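You operate a simulated robot arm through the tools that you are given. There is no shell and no other tool.

Carry out the task below with a simulated robot arm. There is one attempt and no reset: what you move stays moved.

TASK
Read why the lathe won't run, mend it and test it.
Fine: switch off and open the guard, then throw home the lever that the display names; guard shut, switch on, start once, stop, switch off.

The check looks at the end state, three seconds after you hand in, the way a careful person would. Anything else that was tipped, shoved, dropped, spilled or broken makes it a failure.

THE ROBOT
A 7-joint arm with a two-finger parallel gripper, fixed in place. Base frame: the origin is on the floor under the middle of its stand, x ahead of it, y to its left, z up. Units: mm, degrees, N and s.
With the tool pointing down near the work surface it reaches from about 420 to 900 mm from the base axis. Its first joint turns from -143.0 to 143.0 degrees. Payload 3 kg.
The tool frame sits at the grasp point between the pads (the TCP): z along the fingers, y along the line on which they close. The tips reach 30 mm beyond it. The gripper opens to 94 mm. The fingers are 28 mm wide and 10 mm thick; the gripper's body (50 by 96 mm) begins 55 mm behind the TCP.
Orientation is told as [roll, pitch, yaw] about the base's x, y, z axes, in that order, counted from this pose: with the fingers straight down and closing along the base's y, the tool's x points along the base's -x, its y along +y and its z along -z.

THE INTERFACE
- The arm moves only by the tool play_rows. Its argument "moves" is a list of rows, each an object of numbers (a shift or turn left out is 0, a gripper value left out holds the last): "x", "y", "z": the shift along the base's x, y, z in units of 20 mm (1.0 is 20 mm); "rx", "ry", "rz": the turn, a rotation vector about the base's x, y, z in units of 4 degrees (1.0 is 4 degrees); "claw": the finger opening in mm, from 0 to 94. In form: [{"x": .., "y": .., "z": .., "rx": .., "ry": .., "rz": .., "claw": ..}, ...]. A call has 1 to 20 rows; each row shifts and turns the commanded pose from where the row before left it. A call with a number of a shift or a turn outside -1 to 1 is refused whole. Rows are played at 5 a second. More than 50 mm and 8.6 degrees between two rows, or a gripper value outside its range, and nothing of the call is played. Where a pose cannot be reached the arm comes as near as it can. A force on the tool above 90 N (or 10 N above the force at the start of the call, whichever is more), or a blocked arm, ends the call early, and 0.2 s more pass. The fingers move at their own pace (about 72 mm/s each) and stop on an object; they squeeze with about 31 N. The grip force told is the motor's: it shows also when the fingers shut on nothing. Time passes only in rows, and 0.2 s behind the last, so rows that do not move let the fingers close. The reply holds the time, the measured pose of the TCP, the force on the tool along the base axes, the opening and the grip force, in the units named above and with some noise, with the torque about the TCP (base axes, N m) and any sound that the robot's microphone picked up.
- Cameras (640 x 400 px; columns grow to the right, rows downward): "scene" is fixed at [219.7, -654.8, 1283.7]; the picture's right is [0.94, -0.35, 0.00], its down [-0.08, -0.23, -0.97] and it looks along [0.34, 0.91, -0.24] (base axes); focal length 370 px, centre (320, 200). "wrist" rides on the gripper at [76, 14, -102] in the tool frame; the picture's right is [-0.18, 0.98, 0.00], its down [-0.75, -0.14, -0.64] and it looks along [-0.63, -0.12, 0.77] (tool axes); focal length 243 px, centre (320, 200). There is no depth. A picture from a camera that has moved, and an enlarged one, comes with that camera's place and axes in the base frame and with its lens. The place of the scene camera against the robot may be out by one fixed shift of up to 12 mm in any direction.
- snapshot(camera): a new picture of that camera. It takes no simulated time.
- inspect(camera, box): a new picture of the part [left, top, right, bottom] of that camera's present view, enlarged. It takes no simulated time.
- sign_off(): hands the job in; it is judged then, once.

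Nothing tells you positions but the pictures and the camera data. Unless the task says otherwise, let go and move clear before handing in.

The tools are called after "Call:" by a JSON object that holds its "method" and its "body". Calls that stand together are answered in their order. play_rows: Moves the arm, as the interface text tells. Its arguments: {"type":"object","properties":{"moves":{"type":"array"}},"required":["moves"]} The other tools are called the same way: snapshot (camera) takes a picture; inspect (camera, box) takes an enlarged picture of a part of a camera's view; sign_off () hands the job in.

At the start:

```text
t: 0.0
eef_pos: [327.9, 548.7, 1126.4]
ee_rot: [0.0, -0.1, -0.1]
wrist_force: [-0.3, -0.9, -0.8]
torque: [0.01, 0.0, 0.02]
width: 93.8
grip_force: 0.0
```

scene: 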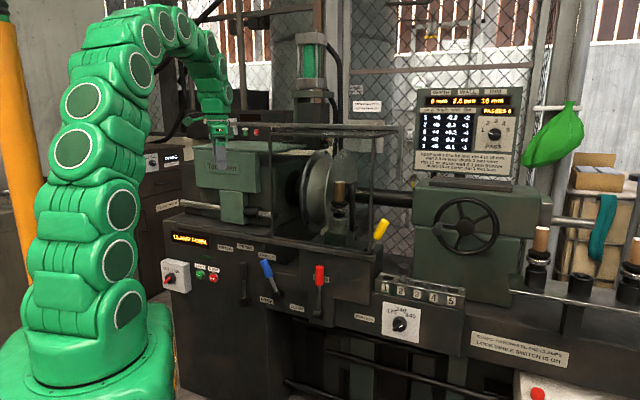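
wrist: 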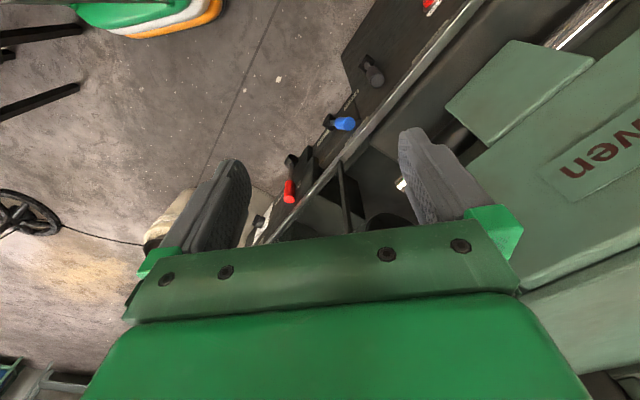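

I see a lathe with a display, a main switch, start/stop buttons, several levers (black, blue, red, yellow) and a guard cage over the chuck. I'll enlarge the parts of the view to read the display and labels.

Call:
{"method": "inspect", "body": {"camera": "scene", "box": [150, 220, 250, 300]}}

Call:
{"method": "inspect", "body": {"camera": "scene", "box": [230, 230, 350, 320]}}

Call:
{"method": "inspect", "body": {"camera": "scene", "box": [400, 80, 540, 190]}}

Call:
{"method": "inspect", "body": {"camera": "scene", "box": [280, 110, 420, 260]}}

Call:
{"method": "inspect", "body": {"camera": "scene", "box": [340, 260, 480, 350]}}

Call:
{"method": "inspect", "body": {"camera": "scene", "box": [450, 310, 640, 400]}}

Call:
{"method": "inspect", "body": {"camera": "scene", "box": [130, 110, 290, 220]}}

```text
5.00 times, centred on (200, 260) of scene
camera zoom: at [219.7, -654.8, 1283.7], right [0.94, -0.35, 0.0], down [-0.08, -0.23, -0.97], along [0.34, 0.91, -0.24], focal length 1848 px, centre (920, -100)
```

zoom: 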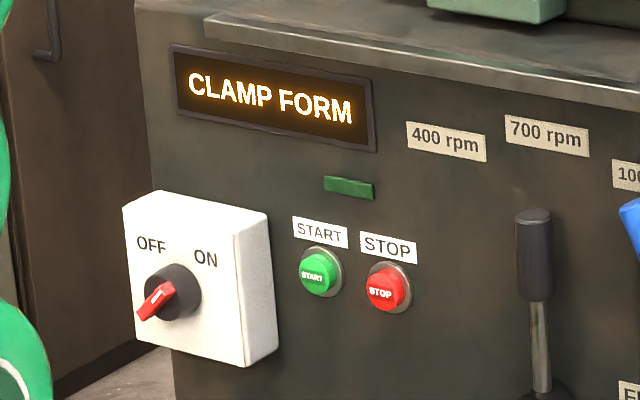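

```text
4.44 times, centred on (290, 275) of scene
camera zoom: at [219.7, -654.8, 1283.7], right [0.94, -0.35, 0.0], down [-0.08, -0.23, -0.97], along [0.34, 0.91, -0.24], focal length 1643 px, centre (453, -133)
```

zoom: 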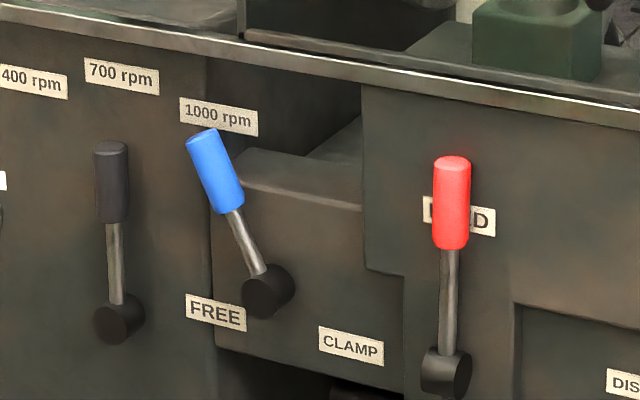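

```text
3.64 times, centred on (470, 135) of scene
camera zoom: at [219.7, -654.8, 1283.7], right [0.94, -0.35, 0.0], down [-0.08, -0.23, -0.97], along [0.34, 0.91, -0.24], focal length 1344 px, centre (-226, 436)
```

zoom: 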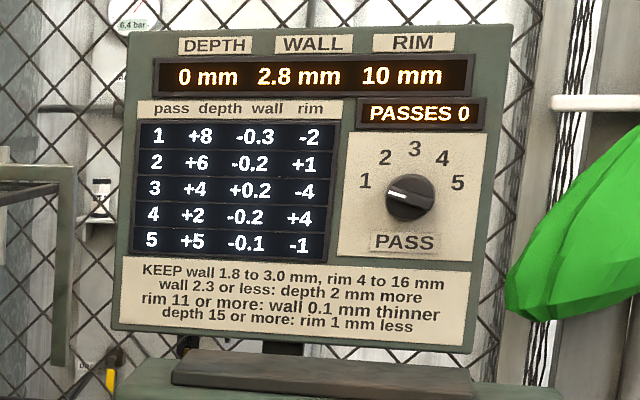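

```text
2.67 times, centred on (350, 185) of scene
camera zoom: at [219.7, -654.8, 1283.7], right [0.94, -0.35, 0.0], down [-0.08, -0.23, -0.97], along [0.34, 0.91, -0.24], focal length 986 px, centre (240, 240)
```

zoom: 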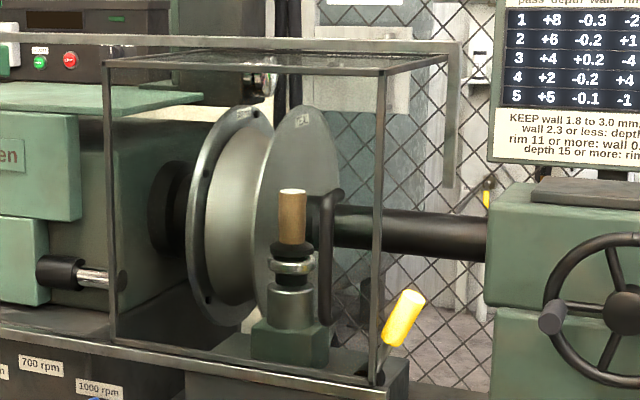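

```text
4.44 times, centred on (410, 305) of scene
camera zoom: at [219.7, -654.8, 1283.7], right [0.94, -0.35, 0.0], down [-0.08, -0.23, -0.97], along [0.34, 0.91, -0.24], focal length 1643 px, centre (-80, -267)
```

zoom: 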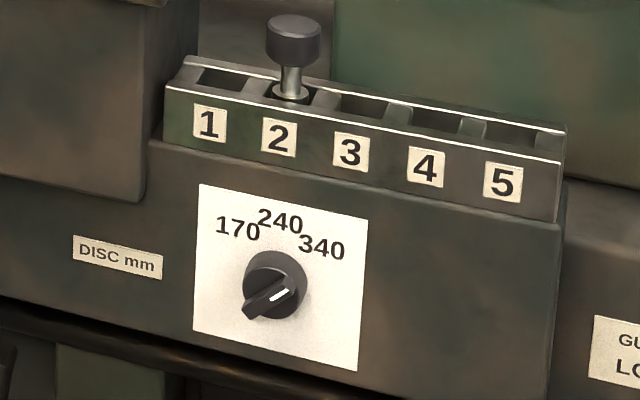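

```text
3.37 times, centred on (545, 355) of scene
camera zoom: at [219.7, -654.8, 1283.7], right [0.94, -0.35, 0.0], down [-0.08, -0.23, -0.97], along [0.34, 0.91, -0.24], focal length 1245 px, centre (-438, -322)
```

zoom: 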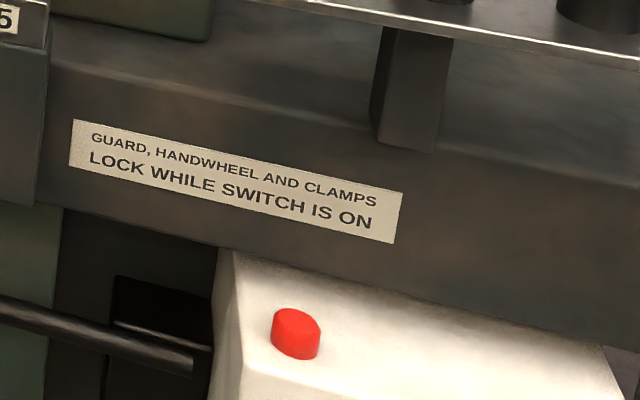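

```text
3.64 times, centred on (210, 165) of scene
camera zoom: at [219.7, -654.8, 1283.7], right [0.94, -0.35, 0.0], down [-0.08, -0.23, -0.97], along [0.34, 0.91, -0.24], focal length 1344 px, centre (720, 327)
```

zoom: 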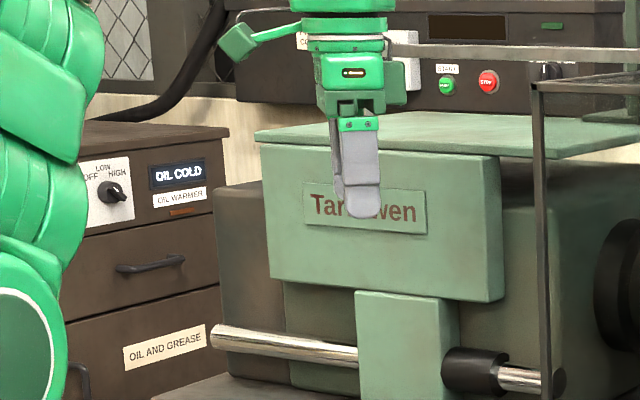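

The display reads "CLAMP FORM", and a plate says guard, handwheel and clamps lock while the switch is ON. I need to find which lever clamps the form, so I look closer at the levers and labels near the guard.

Call:
{"method": "inspect", "body": {"camera": "scene", "box": [350, 200, 420, 270]}}

Call:
{"method": "inspect", "body": {"camera": "scene", "box": [300, 170, 400, 260]}}

Call:
{"method": "inspect", "body": {"camera": "scene", "box": [155, 250, 225, 300]}}

Call:
{"method": "inspect", "body": {"camera": "scene", "box": [290, 250, 350, 320]}}

Call:
{"method": "inspect", "body": {"camera": "scene", "box": [480, 200, 640, 330]}}

Call:
{"method": "inspect", "body": {"camera": "wrist", "box": [240, 0, 480, 240]}}

Call:
{"method": "inspect", "body": {"camera": "scene", "box": [230, 30, 430, 160]}}

```text
5.71 times, centred on (385, 235) of scene
camera zoom: at [219.7, -654.8, 1283.7], right [0.94, -0.35, 0.0], down [-0.08, -0.23, -0.97], along [0.34, 0.91, -0.24], focal length 2112 px, centre (-51, 0)
```

zoom: 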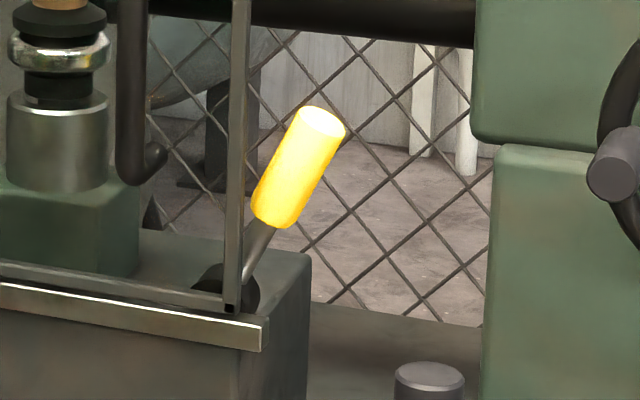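

```text
4.44 times, centred on (350, 215) of scene
camera zoom: at [219.7, -654.8, 1283.7], right [0.94, -0.35, 0.0], down [-0.08, -0.23, -0.97], along [0.34, 0.91, -0.24], focal length 1643 px, centre (187, 133)
```

zoom: 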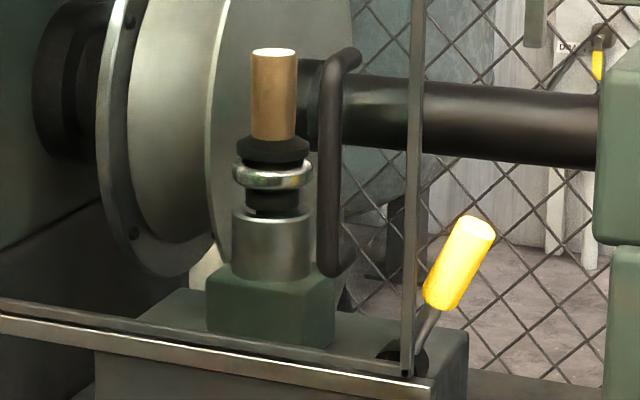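

```text
8.00 times, centred on (190, 275) of scene
camera zoom: at [219.7, -654.8, 1283.7], right [0.94, -0.35, 0.0], down [-0.08, -0.23, -0.97], along [0.34, 0.91, -0.24], focal length 2958 px, centre (1360, -400)
```

zoom: 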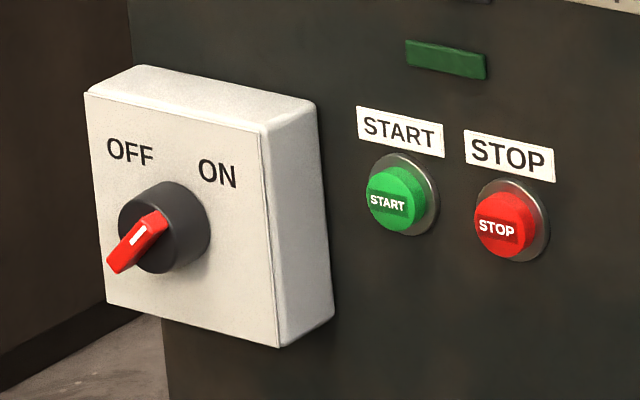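

```text
5.71 times, centred on (320, 285) of scene
camera zoom: at [219.7, -654.8, 1283.7], right [0.94, -0.35, 0.0], down [-0.08, -0.23, -0.97], along [0.34, 0.91, -0.24], focal length 2112 px, centre (320, -286)
```

zoom: 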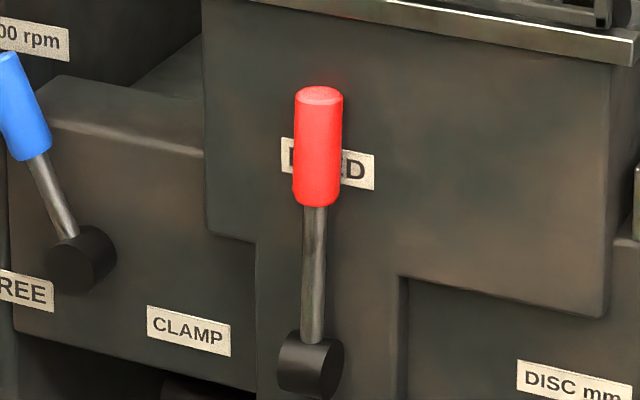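

```text
3.08 times, centred on (560, 265) of scene
camera zoom: at [219.7, -654.8, 1283.7], right [0.94, -0.35, 0.0], down [-0.08, -0.23, -0.97], along [0.34, 0.91, -0.24], focal length 1138 px, centre (-418, 0)
```

zoom: 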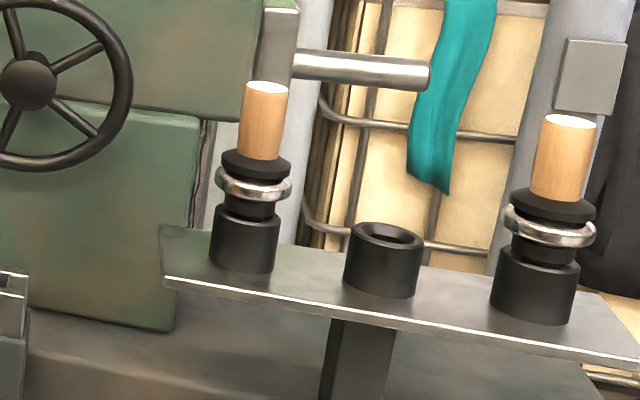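

```text
1.67 times, centred on (360, 120) of wrist
camera zoom: at [251.4, 562.5, 1229.2], right [0.18, 0.98, 0.0], down [0.75, -0.14, 0.64], along [0.63, -0.12, -0.77], focal length 404 px, centre (253, 333)
```

zoom: 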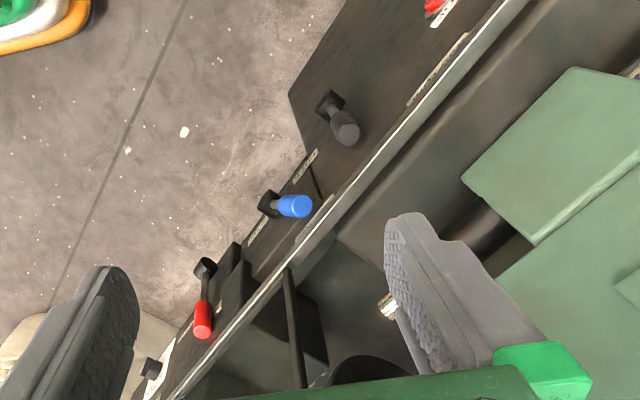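

```text
3.08 times, centred on (330, 95) of scene
camera zoom: at [219.7, -654.8, 1283.7], right [0.94, -0.35, 0.0], down [-0.08, -0.23, -0.97], along [0.34, 0.91, -0.24], focal length 1138 px, centre (289, 523)
```

zoom: 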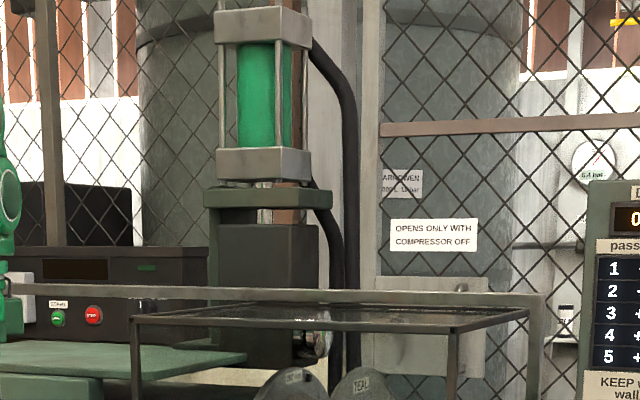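

The lathe front appears to run diagonally ahead-left of the robot, with the switch roughly near (290, 760, 640) and the blue lever near (464, 575, 740). I zoom further to determine the switch position and the dial states.

Call:
{"method": "inspect", "body": {"camera": "scene", "box": [164, 266, 188, 286]}}

Call:
{"method": "inspect", "body": {"camera": "scene", "box": [384, 308, 420, 340]}}

Call:
{"method": "inspect", "body": {"camera": "scene", "box": [140, 140, 200, 190]}}

Call:
{"method": "inspect", "body": {"camera": "scene", "box": [340, 60, 420, 130]}}

Call:
{"method": "inspect", "body": {"camera": "scene", "box": [230, 115, 290, 150]}}

Call:
{"method": "snapshot", "body": {"camera": "wrist"}}

```text
16.00 times, centred on (176, 276) of scene
camera zoom: at [219.7, -654.8, 1283.7], right [0.94, -0.35, 0.0], down [-0.08, -0.23, -0.97], along [0.34, 0.91, -0.24], focal length 5915 px, centre (2624, -1016)
```

zoom: 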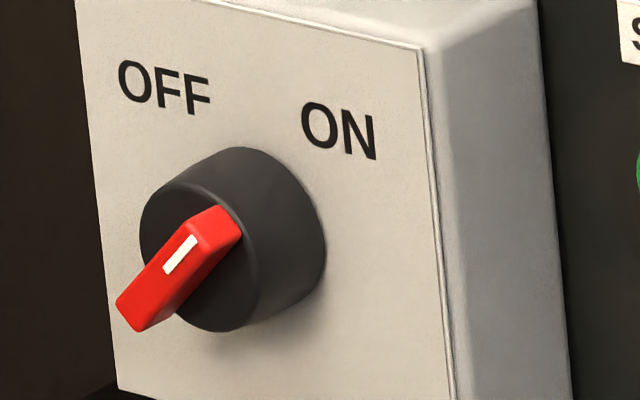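

```text
12.50 times, centred on (402, 324) of scene
camera zoom: at [219.7, -654.8, 1283.7], right [0.94, -0.35, 0.0], down [-0.08, -0.23, -0.97], along [0.34, 0.91, -0.24], focal length 4621 px, centre (-705, -1350)
```

zoom: 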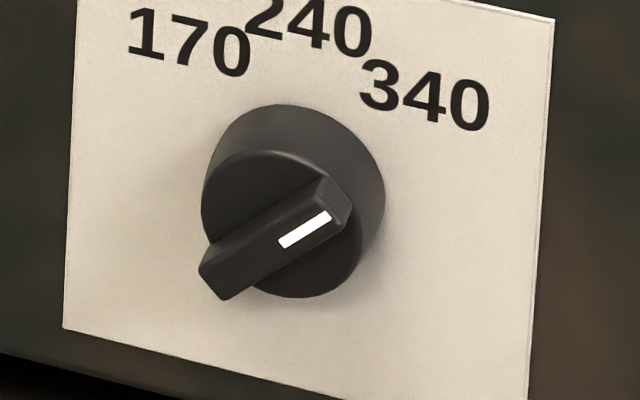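

```text
8.00 times, centred on (170, 165) of scene
camera zoom: at [219.7, -654.8, 1283.7], right [0.94, -0.35, 0.0], down [-0.08, -0.23, -0.97], along [0.34, 0.91, -0.24], focal length 2958 px, centre (1520, 480)
```

zoom: 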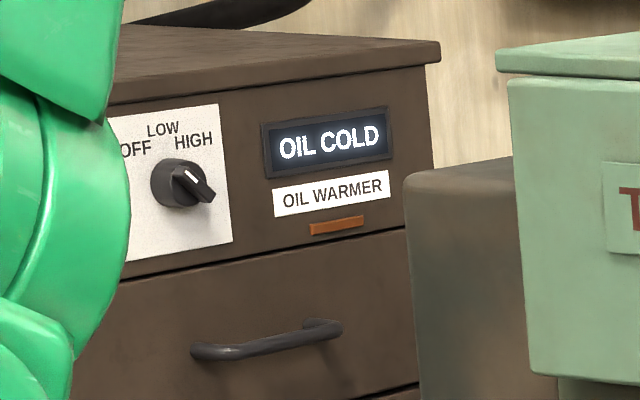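

```text
5.71 times, centred on (380, 95) of scene
camera zoom: at [219.7, -654.8, 1283.7], right [0.94, -0.35, 0.0], down [-0.08, -0.23, -0.97], along [0.34, 0.91, -0.24], focal length 2112 px, centre (-23, 800)
```

zoom: 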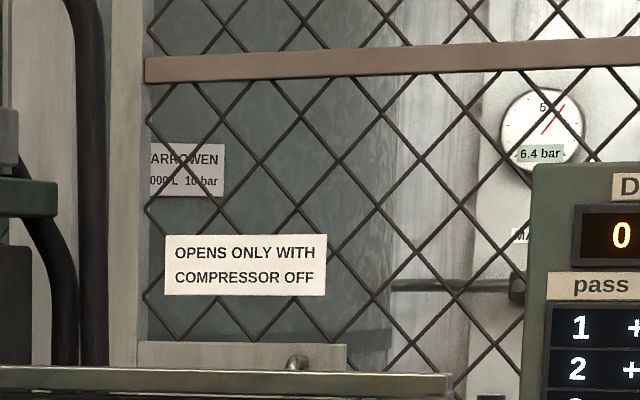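

```text
10.67 times, centred on (260, 132) of scene
camera zoom: at [219.7, -654.8, 1283.7], right [0.94, -0.35, 0.0], down [-0.08, -0.23, -0.97], along [0.34, 0.91, -0.24], focal length 3943 px, centre (960, 920)
```

zoom: 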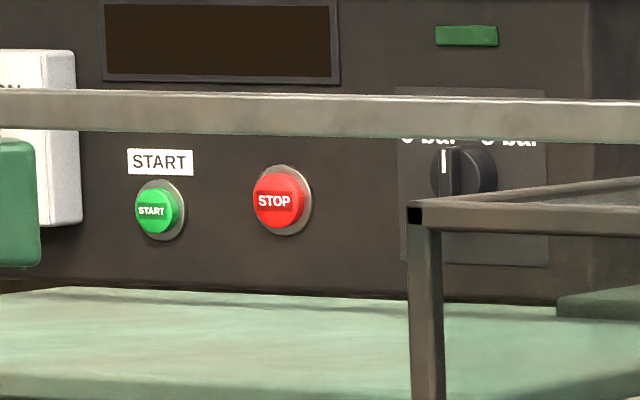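

```text
taken
camera wrist: at [251.4, 562.5, 1229.2], right [0.18, 0.98, 0.0], down [0.75, -0.14, 0.64], along [0.63, -0.12, -0.77], focal length 243 px, centre (320, 200)
```

wrist: 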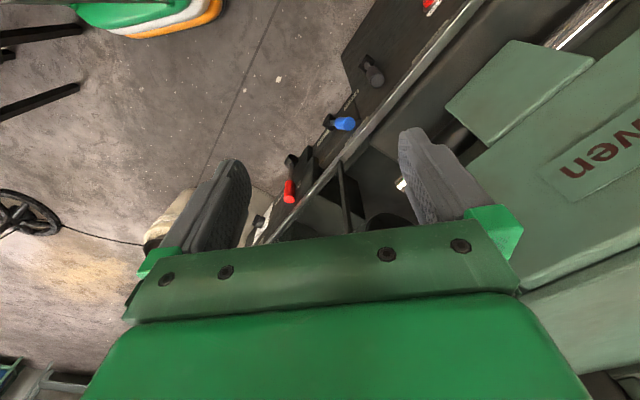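

The switch's white mark sits at the upper-right end, so it is ON. Next I look at the labels on the discs and at the yellow lever, then move the wrist camera for a frontal view of the panel.

Call:
{"method": "inspect", "body": {"camera": "scene", "box": [300, 140, 360, 180]}}

Call:
{"method": "inspect", "body": {"camera": "scene", "box": [210, 235, 300, 295]}}

Call:
{"method": "inspect", "body": {"camera": "scene", "box": [260, 220, 400, 320]}}

Call:
{"method": "inspect", "body": {"camera": "scene", "box": [240, 290, 340, 400]}}

Call:
{"method": "play_rows", "body": {"moves": [{"x": 0, "y": -1, "z": 0, "rz": 1}, {"x": 0, "y": -1, "z": 0, "rz": 1}, {"x": 0, "y": -1, "z": 0, "rz": 1}, {"x": 0, "y": -1, "z": 0, "rz": 1}, {"x": 0, "y": -1, "z": 0, "rz": 1}, {"x": 0, "y": -1, "z": 0, "rz": 1}, {"x": 0, "y": -1, "z": 0, "rz": 1}, {"x": 0, "y": -1, "z": 0, "rz": 1}, {"x": 0, "y": -1, "z": 0, "rz": 1}, {"x": 0, "y": 0, "z": 0, "rz": 1}]}}

```text
10.00 times, centred on (330, 160) of scene
camera zoom: at [219.7, -654.8, 1283.7], right [0.94, -0.35, 0.0], down [-0.08, -0.23, -0.97], along [0.34, 0.91, -0.24], focal length 3697 px, centre (220, 600)
```

zoom: 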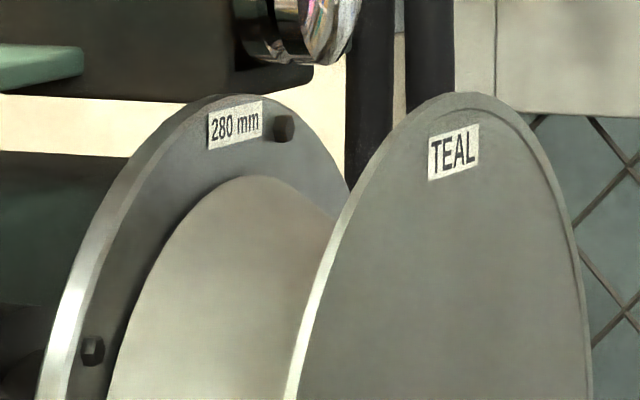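

```text
6.67 times, centred on (255, 265) of scene
camera zoom: at [219.7, -654.8, 1283.7], right [0.94, -0.35, 0.0], down [-0.08, -0.23, -0.97], along [0.34, 0.91, -0.24], focal length 2465 px, centre (753, -233)
```

zoom: 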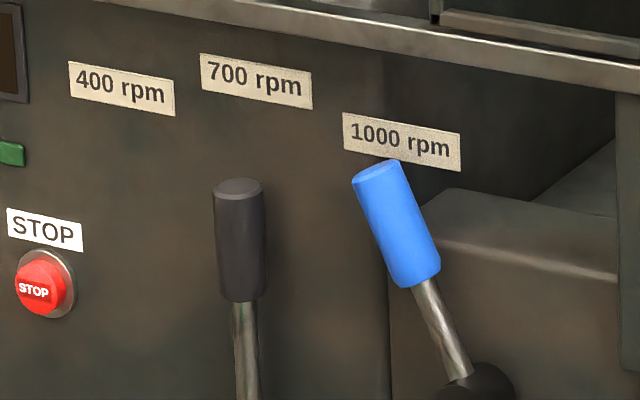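

```text
4.00 times, centred on (330, 270) of scene
camera zoom: at [219.7, -654.8, 1283.7], right [0.94, -0.35, 0.0], down [-0.08, -0.23, -0.97], along [0.34, 0.91, -0.24], focal length 1479 px, centre (280, -80)
```

zoom: 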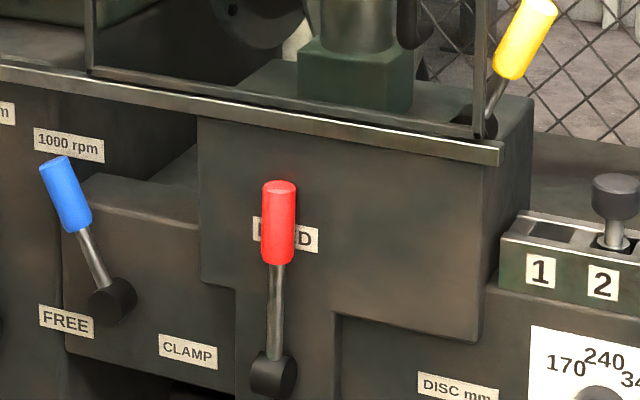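

```text
3.64 times, centred on (290, 345) of scene
camera zoom: at [219.7, -654.8, 1283.7], right [0.94, -0.35, 0.0], down [-0.08, -0.23, -0.97], along [0.34, 0.91, -0.24], focal length 1344 px, centre (429, -327)
```

zoom: 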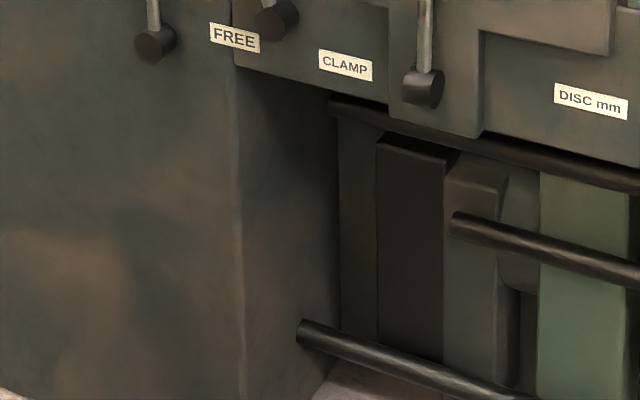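

```text
t: 2.2
eef_pos: [326.3, 367.9, 1125.4]
ee_rot: [0.0, 0.0, 40.1]
wrist_force: [0.2, -0.1, 0.1]
torque: [0.04, 0.01, 0.0]
width: 93.8
grip_force: 0.1
```

Call:
{"method": "snapshot", "body": {"camera": "wrist"}}

Call:
{"method": "snapshot", "body": {"camera": "scene"}}

```text
taken
camera wrist: at [259.9, 329.6, 1228.1], right [-0.49, 0.87, 0.0], down [0.67, 0.38, 0.64], along [0.56, 0.32, -0.77], focal length 243 px, centre (320, 200)
```

wrist: 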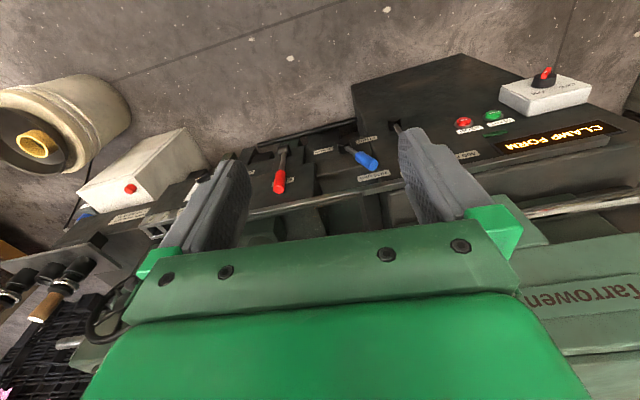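

```text
taken
```

scene: 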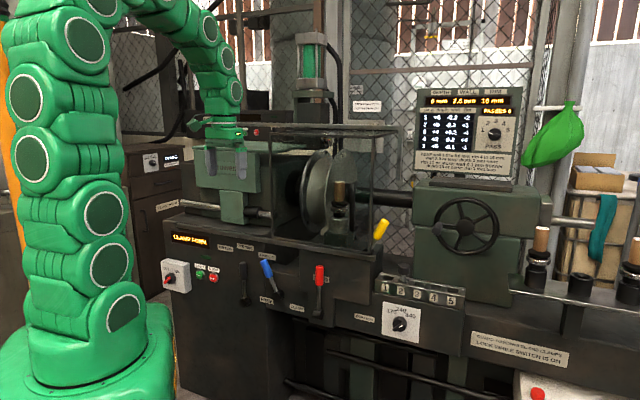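

The panel front runs at about 45° (its normal points toward the robot along (-0.7,-0.7)), with the STOP button near (297,762,631), switch handle near (123,856,607), blue lever top near (460,588,749) and red near (617,420,773). I lower and tilt the gripper to get a frontal view of the panel with the wrist camera.

Call:
{"method": "play_rows", "body": {"moves": [{"rz": 1, "z": -1}, {"rz": 0.225, "z": -1}, {"rx": 0.707, "ry": -0.707, "z": -1}, {"rx": 0.707, "ry": -0.707, "z": -1}, {"rx": 0.707, "ry": -0.707, "z": -1}, {"rx": 0.707, "ry": -0.707, "z": -1}, {"rx": 0.707, "ry": -0.707, "z": -1}, {"rx": 0.707, "ry": -0.707, "z": -1}, {"rx": 0.707, "ry": -0.707, "z": -1}, {"rx": 0.707, "ry": -0.707, "z": -1}, {"rx": 0.707, "ry": -0.707, "z": -1}, {"rx": 0.707, "ry": -0.707, "z": -1}]}}

Call:
{"method": "snapshot", "body": {"camera": "wrist"}}

```text
t: 4.8
eef_pos: [374.1, 442.9, 921.0]
ee_rot: [0.0, -39.9, 44.9]
wrist_force: [0.2, 0.7, -0.3]
torque: [0.0, 0.02, -0.02]
width: 94.2
grip_force: 0.0
out of reach, approached as far as the arm can: row 9, 10, 11, 12
```

```text
taken
camera wrist: at [277.4, 365.7, 951.0], right [-0.59, 0.8, 0.12], down [0.22, 0.02, 0.98], along [0.77, 0.61, -0.18], focal length 243 px, centre (320, 200)
```

wrist: 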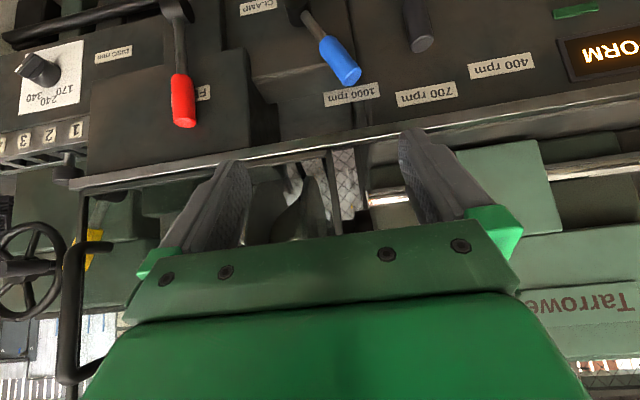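

I now have a frontal (upside-down) view; red's label starts with "F". I zoom in to read the labels around each lever.

Call:
{"method": "inspect", "body": {"camera": "wrist", "box": [140, 0, 300, 130]}}

Call:
{"method": "inspect", "body": {"camera": "wrist", "box": [0, 180, 130, 300]}}

Call:
{"method": "inspect", "body": {"camera": "wrist", "box": [230, 0, 440, 130]}}

Call:
{"method": "snapshot", "body": {"camera": "scene"}}

```text
3.08 times, centred on (220, 65) of wrist
camera zoom: at [277.4, 365.7, 951.0], right [-0.59, 0.8, 0.12], down [0.22, 0.02, 0.98], along [0.77, 0.61, -0.18], focal length 746 px, centre (628, 615)
```

zoom: 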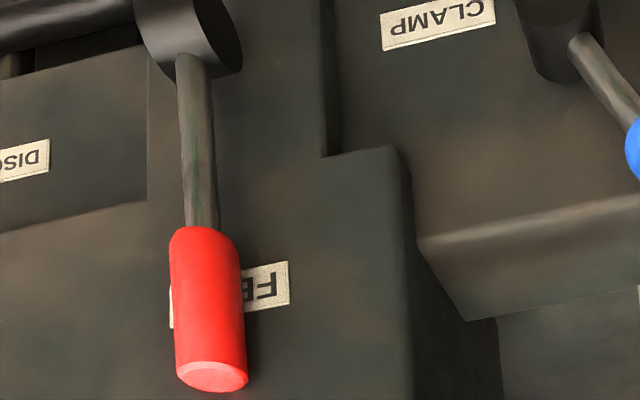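

```text
3.33 times, centred on (65, 240) of wrist
camera zoom: at [277.4, 365.7, 951.0], right [-0.59, 0.8, 0.12], down [0.22, 0.02, 0.98], along [0.77, 0.61, -0.18], focal length 809 px, centre (1170, 67)
```

zoom: 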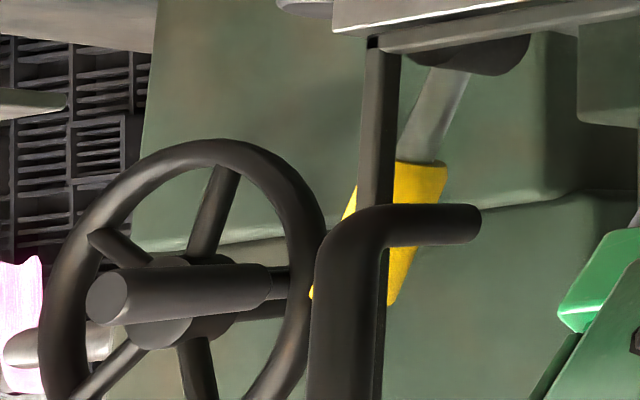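

```text
3.05 times, centred on (335, 65) of wrist
camera zoom: at [277.4, 365.7, 951.0], right [-0.59, 0.8, 0.12], down [0.22, 0.02, 0.98], along [0.77, 0.61, -0.18], focal length 739 px, centre (274, 611)
```

zoom: 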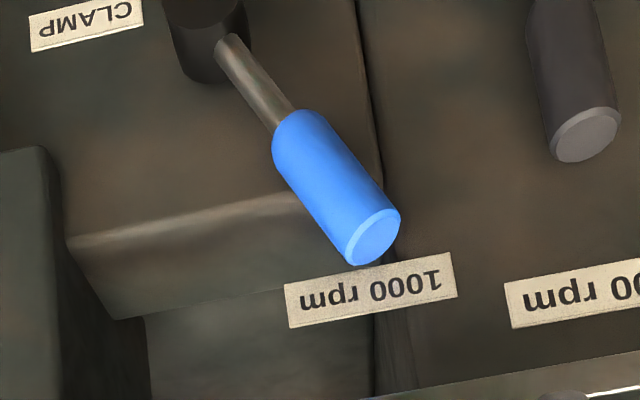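

```text
taken
```

scene: 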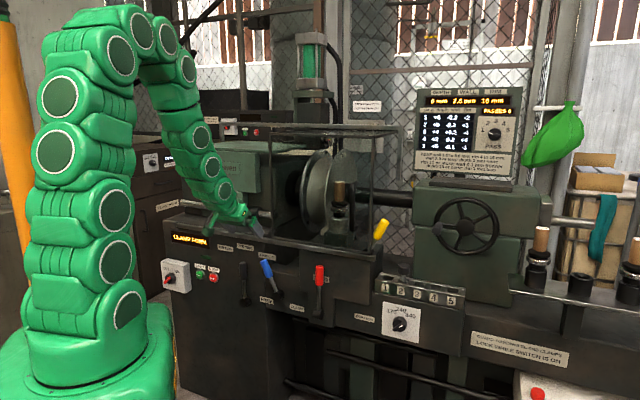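

Red's label reads "FEED", the black lever selects rpm, and blue leans toward FREE with CLAMP opposite. I still need a "FORM" label, so I'll view the yellow lever from above; first I raise the arm again and check how the commanded pose carries over.

Call:
{"method": "play_rows", "body": {"moves": [{"x": 0.5, "y": 0.5, "z": 0.5}]}}

```text
t: 5.2
eef_pos: [384.4, 452.2, 932.0]
ee_rot: [0.1, -39.9, 44.8]
wrist_force: [-0.2, 0.2, 0.2]
torque: [-0.03, 0.02, 0.04]
width: 94.0
grip_force: 0.1
```

The arm re-bases its commanded pose on what it reached, good. Before moving I zoom into the guard frame now that the arm is out of the way, to understand how it opens.

Call:
{"method": "inspect", "body": {"camera": "scene", "box": [180, 90, 420, 270]}}

Call:
{"method": "inspect", "body": {"camera": "scene", "box": [200, 110, 300, 170]}}

Call:
{"method": "inspect", "body": {"camera": "scene", "box": [340, 110, 430, 200]}}

Call:
{"method": "inspect", "body": {"camera": "scene", "box": [250, 120, 340, 250]}}

```text
2.22 times, centred on (300, 180) of scene
camera zoom: at [219.7, -654.8, 1283.7], right [0.94, -0.35, 0.0], down [-0.08, -0.23, -0.97], along [0.34, 0.91, -0.24], focal length 822 px, centre (364, 244)
```

zoom: 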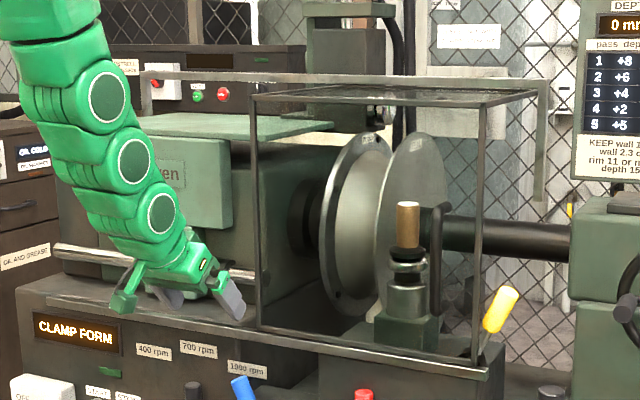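

```text
6.40 times, centred on (250, 140) of scene
camera zoom: at [219.7, -654.8, 1283.7], right [0.94, -0.35, 0.0], down [-0.08, -0.23, -0.97], along [0.34, 0.91, -0.24], focal length 2366 px, centre (768, 584)
```

zoom: 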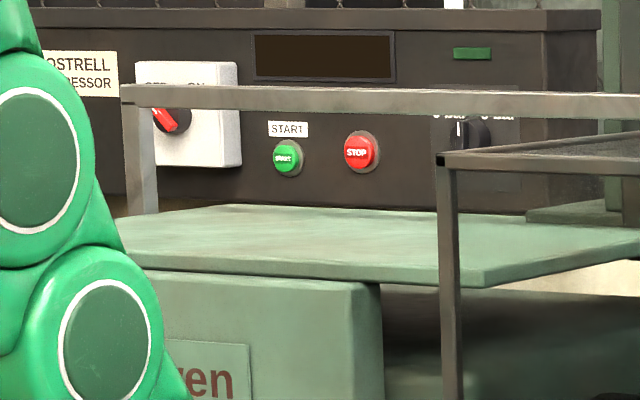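

```text
4.44 times, centred on (385, 155) of scene
camera zoom: at [219.7, -654.8, 1283.7], right [0.94, -0.35, 0.0], down [-0.08, -0.23, -0.97], along [0.34, 0.91, -0.24], focal length 1643 px, centre (31, 400)
```

zoom: 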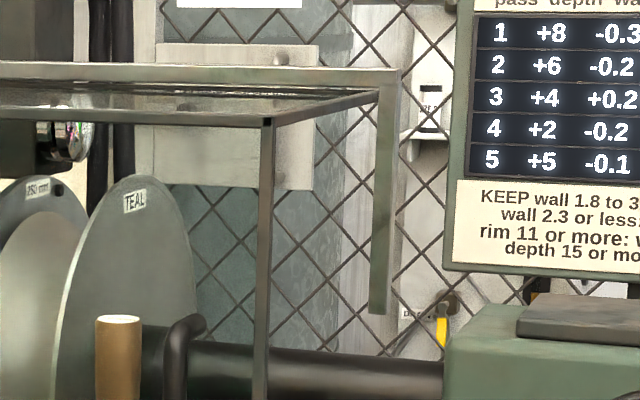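

```text
3.08 times, centred on (295, 185) of scene
camera zoom: at [219.7, -654.8, 1283.7], right [0.94, -0.35, 0.0], down [-0.08, -0.23, -0.97], along [0.34, 0.91, -0.24], focal length 1138 px, centre (397, 246)
```

zoom: 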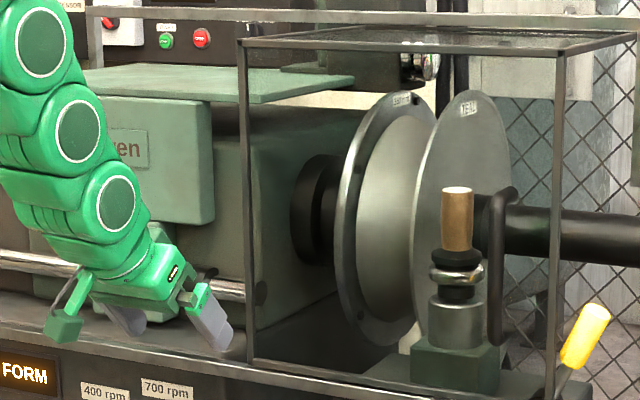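

The guard seems to slide left along the rear gantry rail (both rails extend far to the left over the headstock), with a vertical handle at about (687,309,1000). I now raise the tool, straighten it, and move right to look down at the yellow lever's base near (770,320,850) for labels.

Call:
{"method": "play_rows", "body": {"moves": [{"rx": -0.707, "ry": 0.707, "z": 1}, {"rx": -0.707, "ry": 0.707, "z": 1}, {"rx": -0.707, "ry": 0.707, "z": 1}, {"rx": -0.707, "ry": 0.707, "z": 1}, {"rx": -0.707, "ry": 0.707, "z": 1}, {"rx": -0.707, "ry": 0.707, "z": 1}, {"rx": -0.707, "ry": 0.707, "z": 1}, {"rx": -0.707, "ry": 0.707, "z": 1}, {"rx": -0.707, "ry": 0.707, "z": 1}, {"rx": -0.707, "ry": 0.707, "z": 1}, {"z": 0.5, "x": 1, "y": -1}, {"x": 1, "y": -1}, {"x": 1, "y": -1}, {"x": 1, "y": -1}, {"x": 1, "y": -1}, {"x": 1, "y": -1}]}}

Call:
{"method": "snapshot", "body": {"camera": "wrist"}}

```text
t: 8.6
eef_pos: [505.5, 332.3, 1141.7]
ee_rot: [0.0, 0.1, 44.9]
wrist_force: [-0.6, 0.7, 0.2]
torque: [0.02, 0.02, 0.0]
width: 94.0
grip_force: 0.1
```

```text
taken
camera wrist: at [441.5, 289.2, 1243.9], right [-0.56, 0.83, 0.0], down [0.63, 0.43, 0.64], along [0.53, 0.36, -0.77], focal length 243 px, centre (320, 200)
```

wrist: 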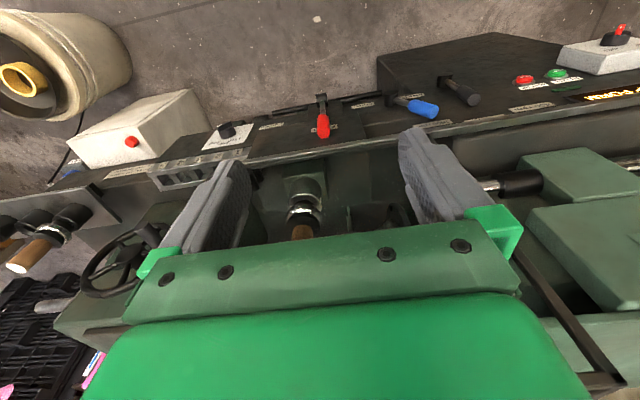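

The camera needs to be further right to see the yellow lever's base; I continue sideways along the lathe.

Call:
{"method": "play_rows", "body": {"moves": [{"x": 1, "y": -0.8}, {"x": 1, "y": -0.8}, {"x": 1, "y": -0.8}, {"x": 1, "y": -0.8}, {"x": 1, "y": -0.8}, {"x": 1, "y": -0.8}, {"x": 1, "y": -0.8}, {"x": 1, "y": -0.8}]}}

Call:
{"method": "snapshot", "body": {"camera": "wrist"}}

Call:
{"method": "inspect", "body": {"camera": "wrist", "box": [230, 80, 420, 230]}}

```text
t: 10.4
eef_pos: [664.0, 205.6, 1141.5]
ee_rot: [0.0, -0.1, 44.9]
wrist_force: [1.0, -0.6, -0.5]
torque: [0.03, 0.0, 0.02]
width: 94.0
grip_force: 0.1
```

```text
taken
camera wrist: at [601.0, 162.7, 1244.0], right [-0.56, 0.83, 0.0], down [0.63, 0.43, 0.64], along [0.53, 0.36, -0.77], focal length 243 px, centre (320, 200)
```

wrist: 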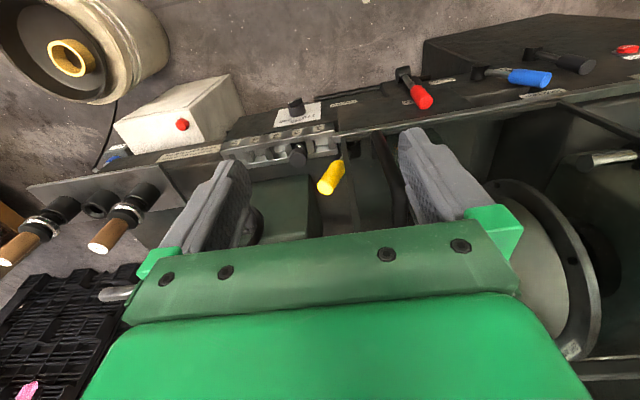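

```text
2.67 times, centred on (325, 155) of wrist
camera zoom: at [601.0, 162.7, 1244.0], right [-0.56, 0.83, 0.0], down [0.63, 0.43, 0.64], along [0.53, 0.36, -0.77], focal length 647 px, centre (307, 320)
```

zoom: 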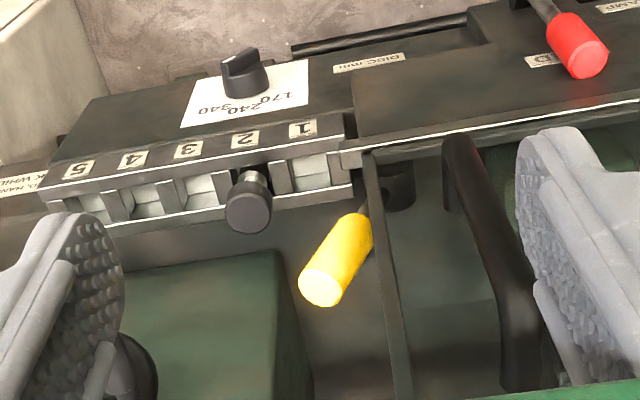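

The yellow lever's hub sits at the right end of the cross-slide block, beside the guard post; no label seen yet. I zoom more on it and on the blue lever from here.

Call:
{"method": "inspect", "body": {"camera": "wrist", "box": [310, 125, 400, 185]}}

Call:
{"method": "inspect", "body": {"camera": "wrist", "box": [380, 50, 580, 140]}}

Call:
{"method": "inspect", "body": {"camera": "wrist", "box": [480, 160, 640, 400]}}

Call:
{"method": "inspect", "body": {"camera": "scene", "box": [360, 235, 400, 265]}}

Call:
{"method": "inspect", "body": {"camera": "scene", "box": [255, 285, 315, 315]}}

```text
6.67 times, centred on (355, 155) of wrist
camera zoom: at [601.0, 162.7, 1244.0], right [-0.56, 0.83, 0.0], down [0.63, 0.43, 0.64], along [0.53, 0.36, -0.77], focal length 1618 px, centre (87, 500)
```

zoom: 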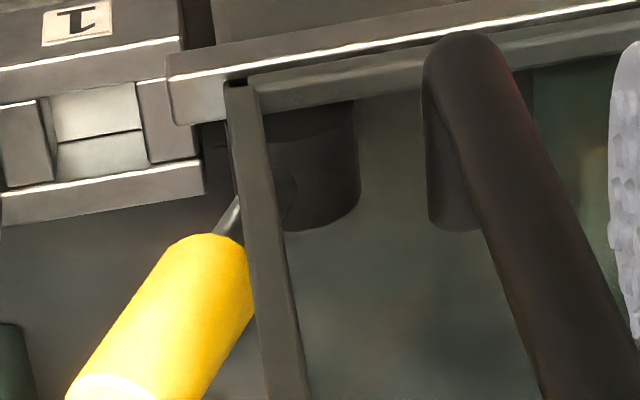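

```text
3.20 times, centred on (480, 95) of wrist
camera zoom: at [601.0, 162.7, 1244.0], right [-0.56, 0.83, 0.0], down [0.63, 0.43, 0.64], along [0.53, 0.36, -0.77], focal length 776 px, centre (-192, 536)
```

zoom: 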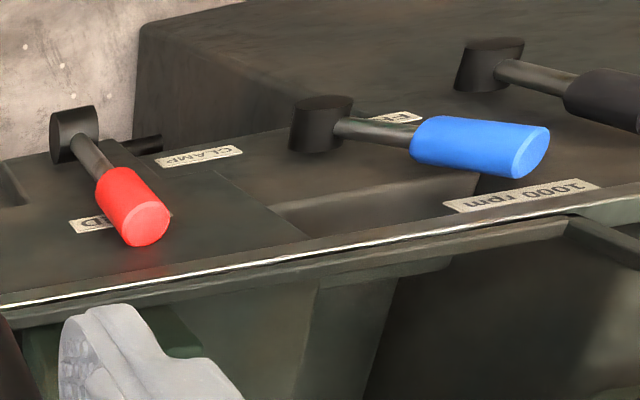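

```text
1.67 times, centred on (560, 280) of wrist
camera zoom: at [601.0, 162.7, 1244.0], right [-0.56, 0.83, 0.0], down [0.63, 0.43, 0.64], along [0.53, 0.36, -0.77], focal length 404 px, centre (-80, 67)
```

zoom: 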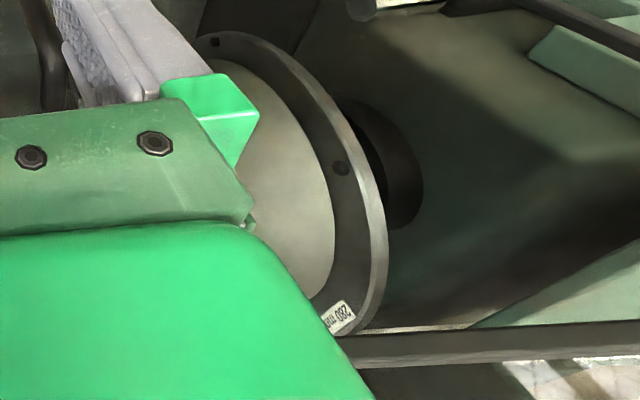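

```text
13.33 times, centred on (380, 250) of scene
camera zoom: at [219.7, -654.8, 1283.7], right [0.94, -0.35, 0.0], down [-0.08, -0.23, -0.97], along [0.34, 0.91, -0.24], focal length 4929 px, centre (-480, -467)
```

zoom: 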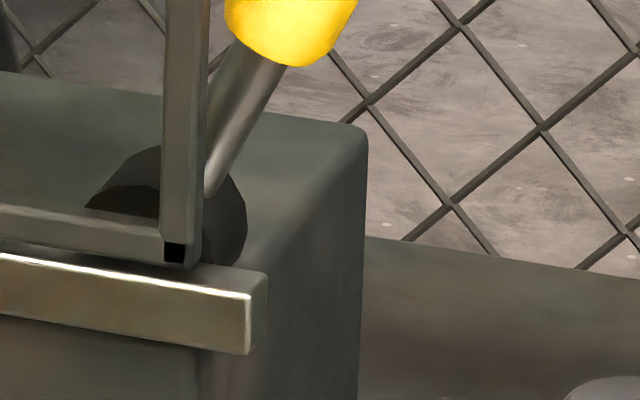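

```text
10.67 times, centred on (285, 300) of scene
camera zoom: at [219.7, -654.8, 1283.7], right [0.94, -0.35, 0.0], down [-0.08, -0.23, -0.97], along [0.34, 0.91, -0.24], focal length 3943 px, centre (693, -867)
```

zoom: 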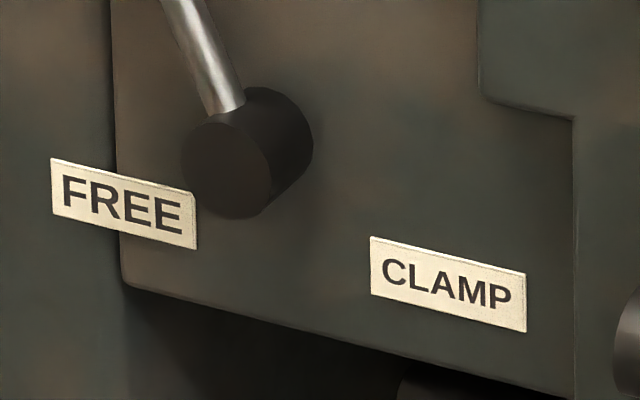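

The blue lever stands on the FREE side; the yellow one beside the tool post carries no label I can see so far. I take a lower frontal view of the yellow lever and the cross-slide to be sure which lever belongs to the form.

Call:
{"method": "play_rows", "body": {"moves": [{"x": -1, "y": 0.14}, {"x": -1, "y": 0.14}, {"x": -1, "y": 0.14, "z": -1, "rx": 0.707, "ry": -0.707}, {"x": -1, "y": 0.14, "z": -1, "rx": 0.707, "ry": -0.707}, {"x": -0.5, "y": 0.1, "z": -1, "rx": 0.707, "ry": -0.707}, {"z": -1, "rx": 0.707, "ry": -0.707}, {"z": -1, "rx": 0.707, "ry": -0.707}, {"z": -1, "rx": 0.707, "ry": -0.707}, {"z": -1, "rx": 0.707, "ry": -0.707}, {"z": -1, "rx": 0.707, "ry": -0.707}, {"z": -1, "rx": 0.707, "ry": -0.707}, {"z": -1, "rx": 0.707, "ry": -0.707}]}}

Call:
{"method": "snapshot", "body": {"camera": "wrist"}}

Call:
{"method": "inspect", "body": {"camera": "wrist", "box": [160, 0, 480, 200]}}

```text
t: 13.0
eef_pos: [574.5, 222.6, 942.7]
ee_rot: [0.1, -40.0, 44.9]
wrist_force: [1.0, 1.2, 0.3]
torque: [0.0, 0.0, 0.01]
width: 94.0
grip_force: 0.1
```

```text
taken
camera wrist: at [477.8, 143.1, 970.7], right [-0.59, 0.8, 0.12], down [0.22, 0.01, 0.98], along [0.77, 0.61, -0.18], focal length 243 px, centre (320, 200)
```

wrist: 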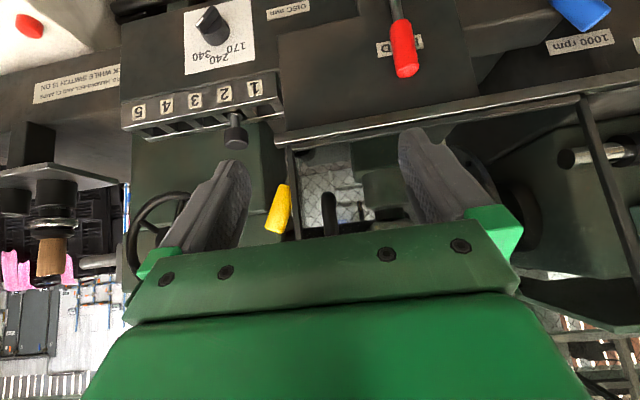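

```text
2.00 times, centred on (320, 100) of wrist
camera zoom: at [477.8, 143.1, 970.7], right [-0.59, 0.8, 0.12], down [0.22, 0.01, 0.98], along [0.77, 0.61, -0.18], focal length 485 px, centre (320, 400)
```

zoom: 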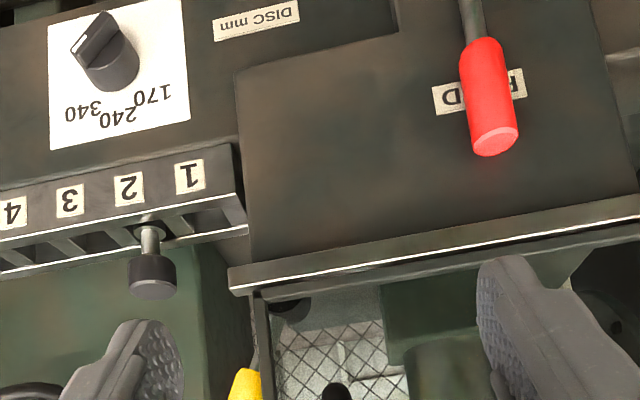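

No further label near yellow. I slide left in front of the panel to view the blue and black levers, headstock, switch and buttons frontally.

Call:
{"method": "play_rows", "body": {"moves": [{"x": -0.95, "y": 0.93, "z": -0.3}, {"x": -0.95, "y": 0.93, "z": -0.3}, {"x": -0.95, "y": 0.93, "z": -0.3}, {"x": -0.95, "y": 0.93, "z": -0.3}, {"x": -0.95, "y": 0.93, "z": -0.3}, {"x": -0.95, "y": 0.93, "z": -0.3}, {"x": -0.95, "y": 0.93, "z": -0.3}, {"x": -0.95, "y": 0.93, "z": -0.3}, {"x": -0.95, "y": 0.93, "z": -0.3}, {"x": -0.95, "y": 0.93, "z": -0.3}, {"x": -0.95, "y": 0.93, "z": -0.3}, {"x": -0.95, "y": 0.93, "z": -0.3}, {"x": -0.95, "y": 0.93, "z": -0.3}, {"x": -0.95, "y": 0.93, "z": -0.3}, {"x": -0.95, "y": 0.93, "z": -0.3}]}}

Call:
{"method": "snapshot", "body": {"camera": "wrist"}}

Call:
{"method": "snapshot", "body": {"camera": "scene"}}

```text
t: 16.2
eef_pos: [320.0, 518.2, 861.3]
ee_rot: [0.0, -40.0, 45.1]
wrist_force: [0.8, -0.3, -0.4]
torque: [0.01, 0.02, 0.0]
width: 93.9
grip_force: 0.0
out of reach, approached as far as the arm can: row 3, 4, 5, 6, 7, 8
```

```text
taken
camera wrist: at [222.2, 441.2, 891.2], right [-0.6, 0.79, 0.12], down [0.22, 0.02, 0.98], along [0.77, 0.61, -0.18], focal length 243 px, centre (320, 200)
```

wrist: 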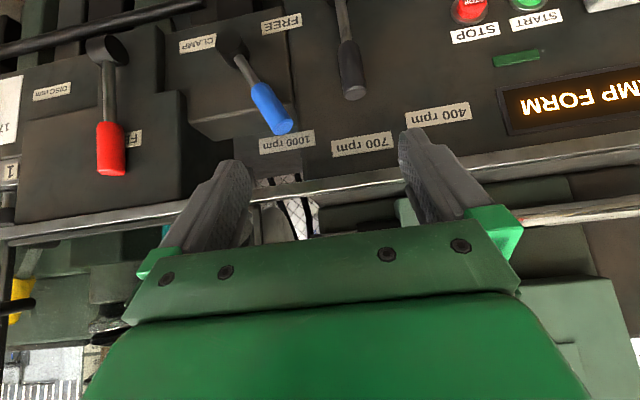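

```text
taken
```

scene: 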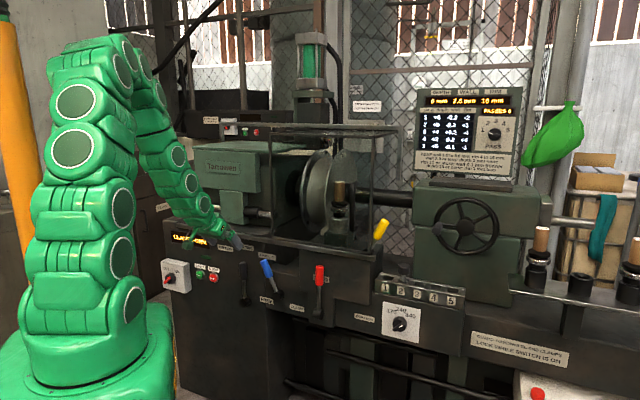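

The display "CLAMP FORM" points at the blue FREE/CLAMP lever, which now stands on FREE. First comes the switch: I move the tool to a stand-off in front of it (left end of the panel), tilting toward horizontal for a look.

Call:
{"method": "play_rows", "body": {"moves": [{"x": -0.95, "y": 0.95, "z": -0.5}, {"x": -0.95, "y": 0.95, "z": -0.5}, {"x": -0.95, "y": 0.95, "z": -0.5}, {"x": -0.95, "y": 0.95, "z": -0.5}, {"x": -0.95, "y": 0.95, "z": -0.5}, {"x": -0.95, "y": 0.95, "z": -0.5}, {"x": -0.95, "y": 0.95, "z": -0.5}, {"x": -0.95, "y": 0.95, "z": -0.5}]}}

Call:
{"method": "snapshot", "body": {"camera": "wrist"}}

```text
t: 18.0
eef_pos: [186.9, 664.2, 774.5]
ee_rot: [1.8, -38.4, 40.6]
wrist_force: [0.7, 0.7, 0.2]
torque: [0.03, 0.0, 0.01]
width: 94.1
grip_force: 0.1
```

```text
taken
camera wrist: at [86.1, 594.2, 808.2], right [-0.54, 0.83, 0.14], down [0.25, 0.0, 0.97], along [0.8, 0.56, -0.21], focal length 243 px, centre (320, 200)
```

wrist: 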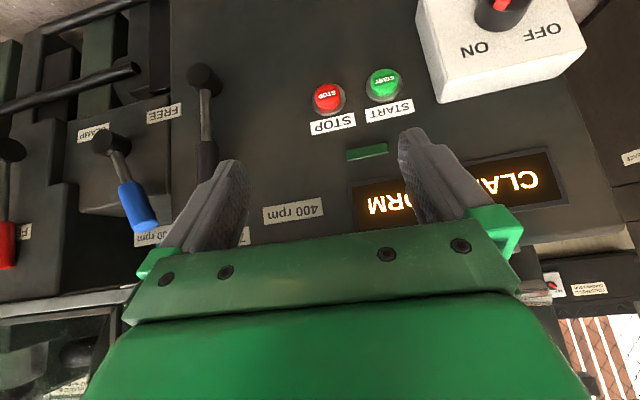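

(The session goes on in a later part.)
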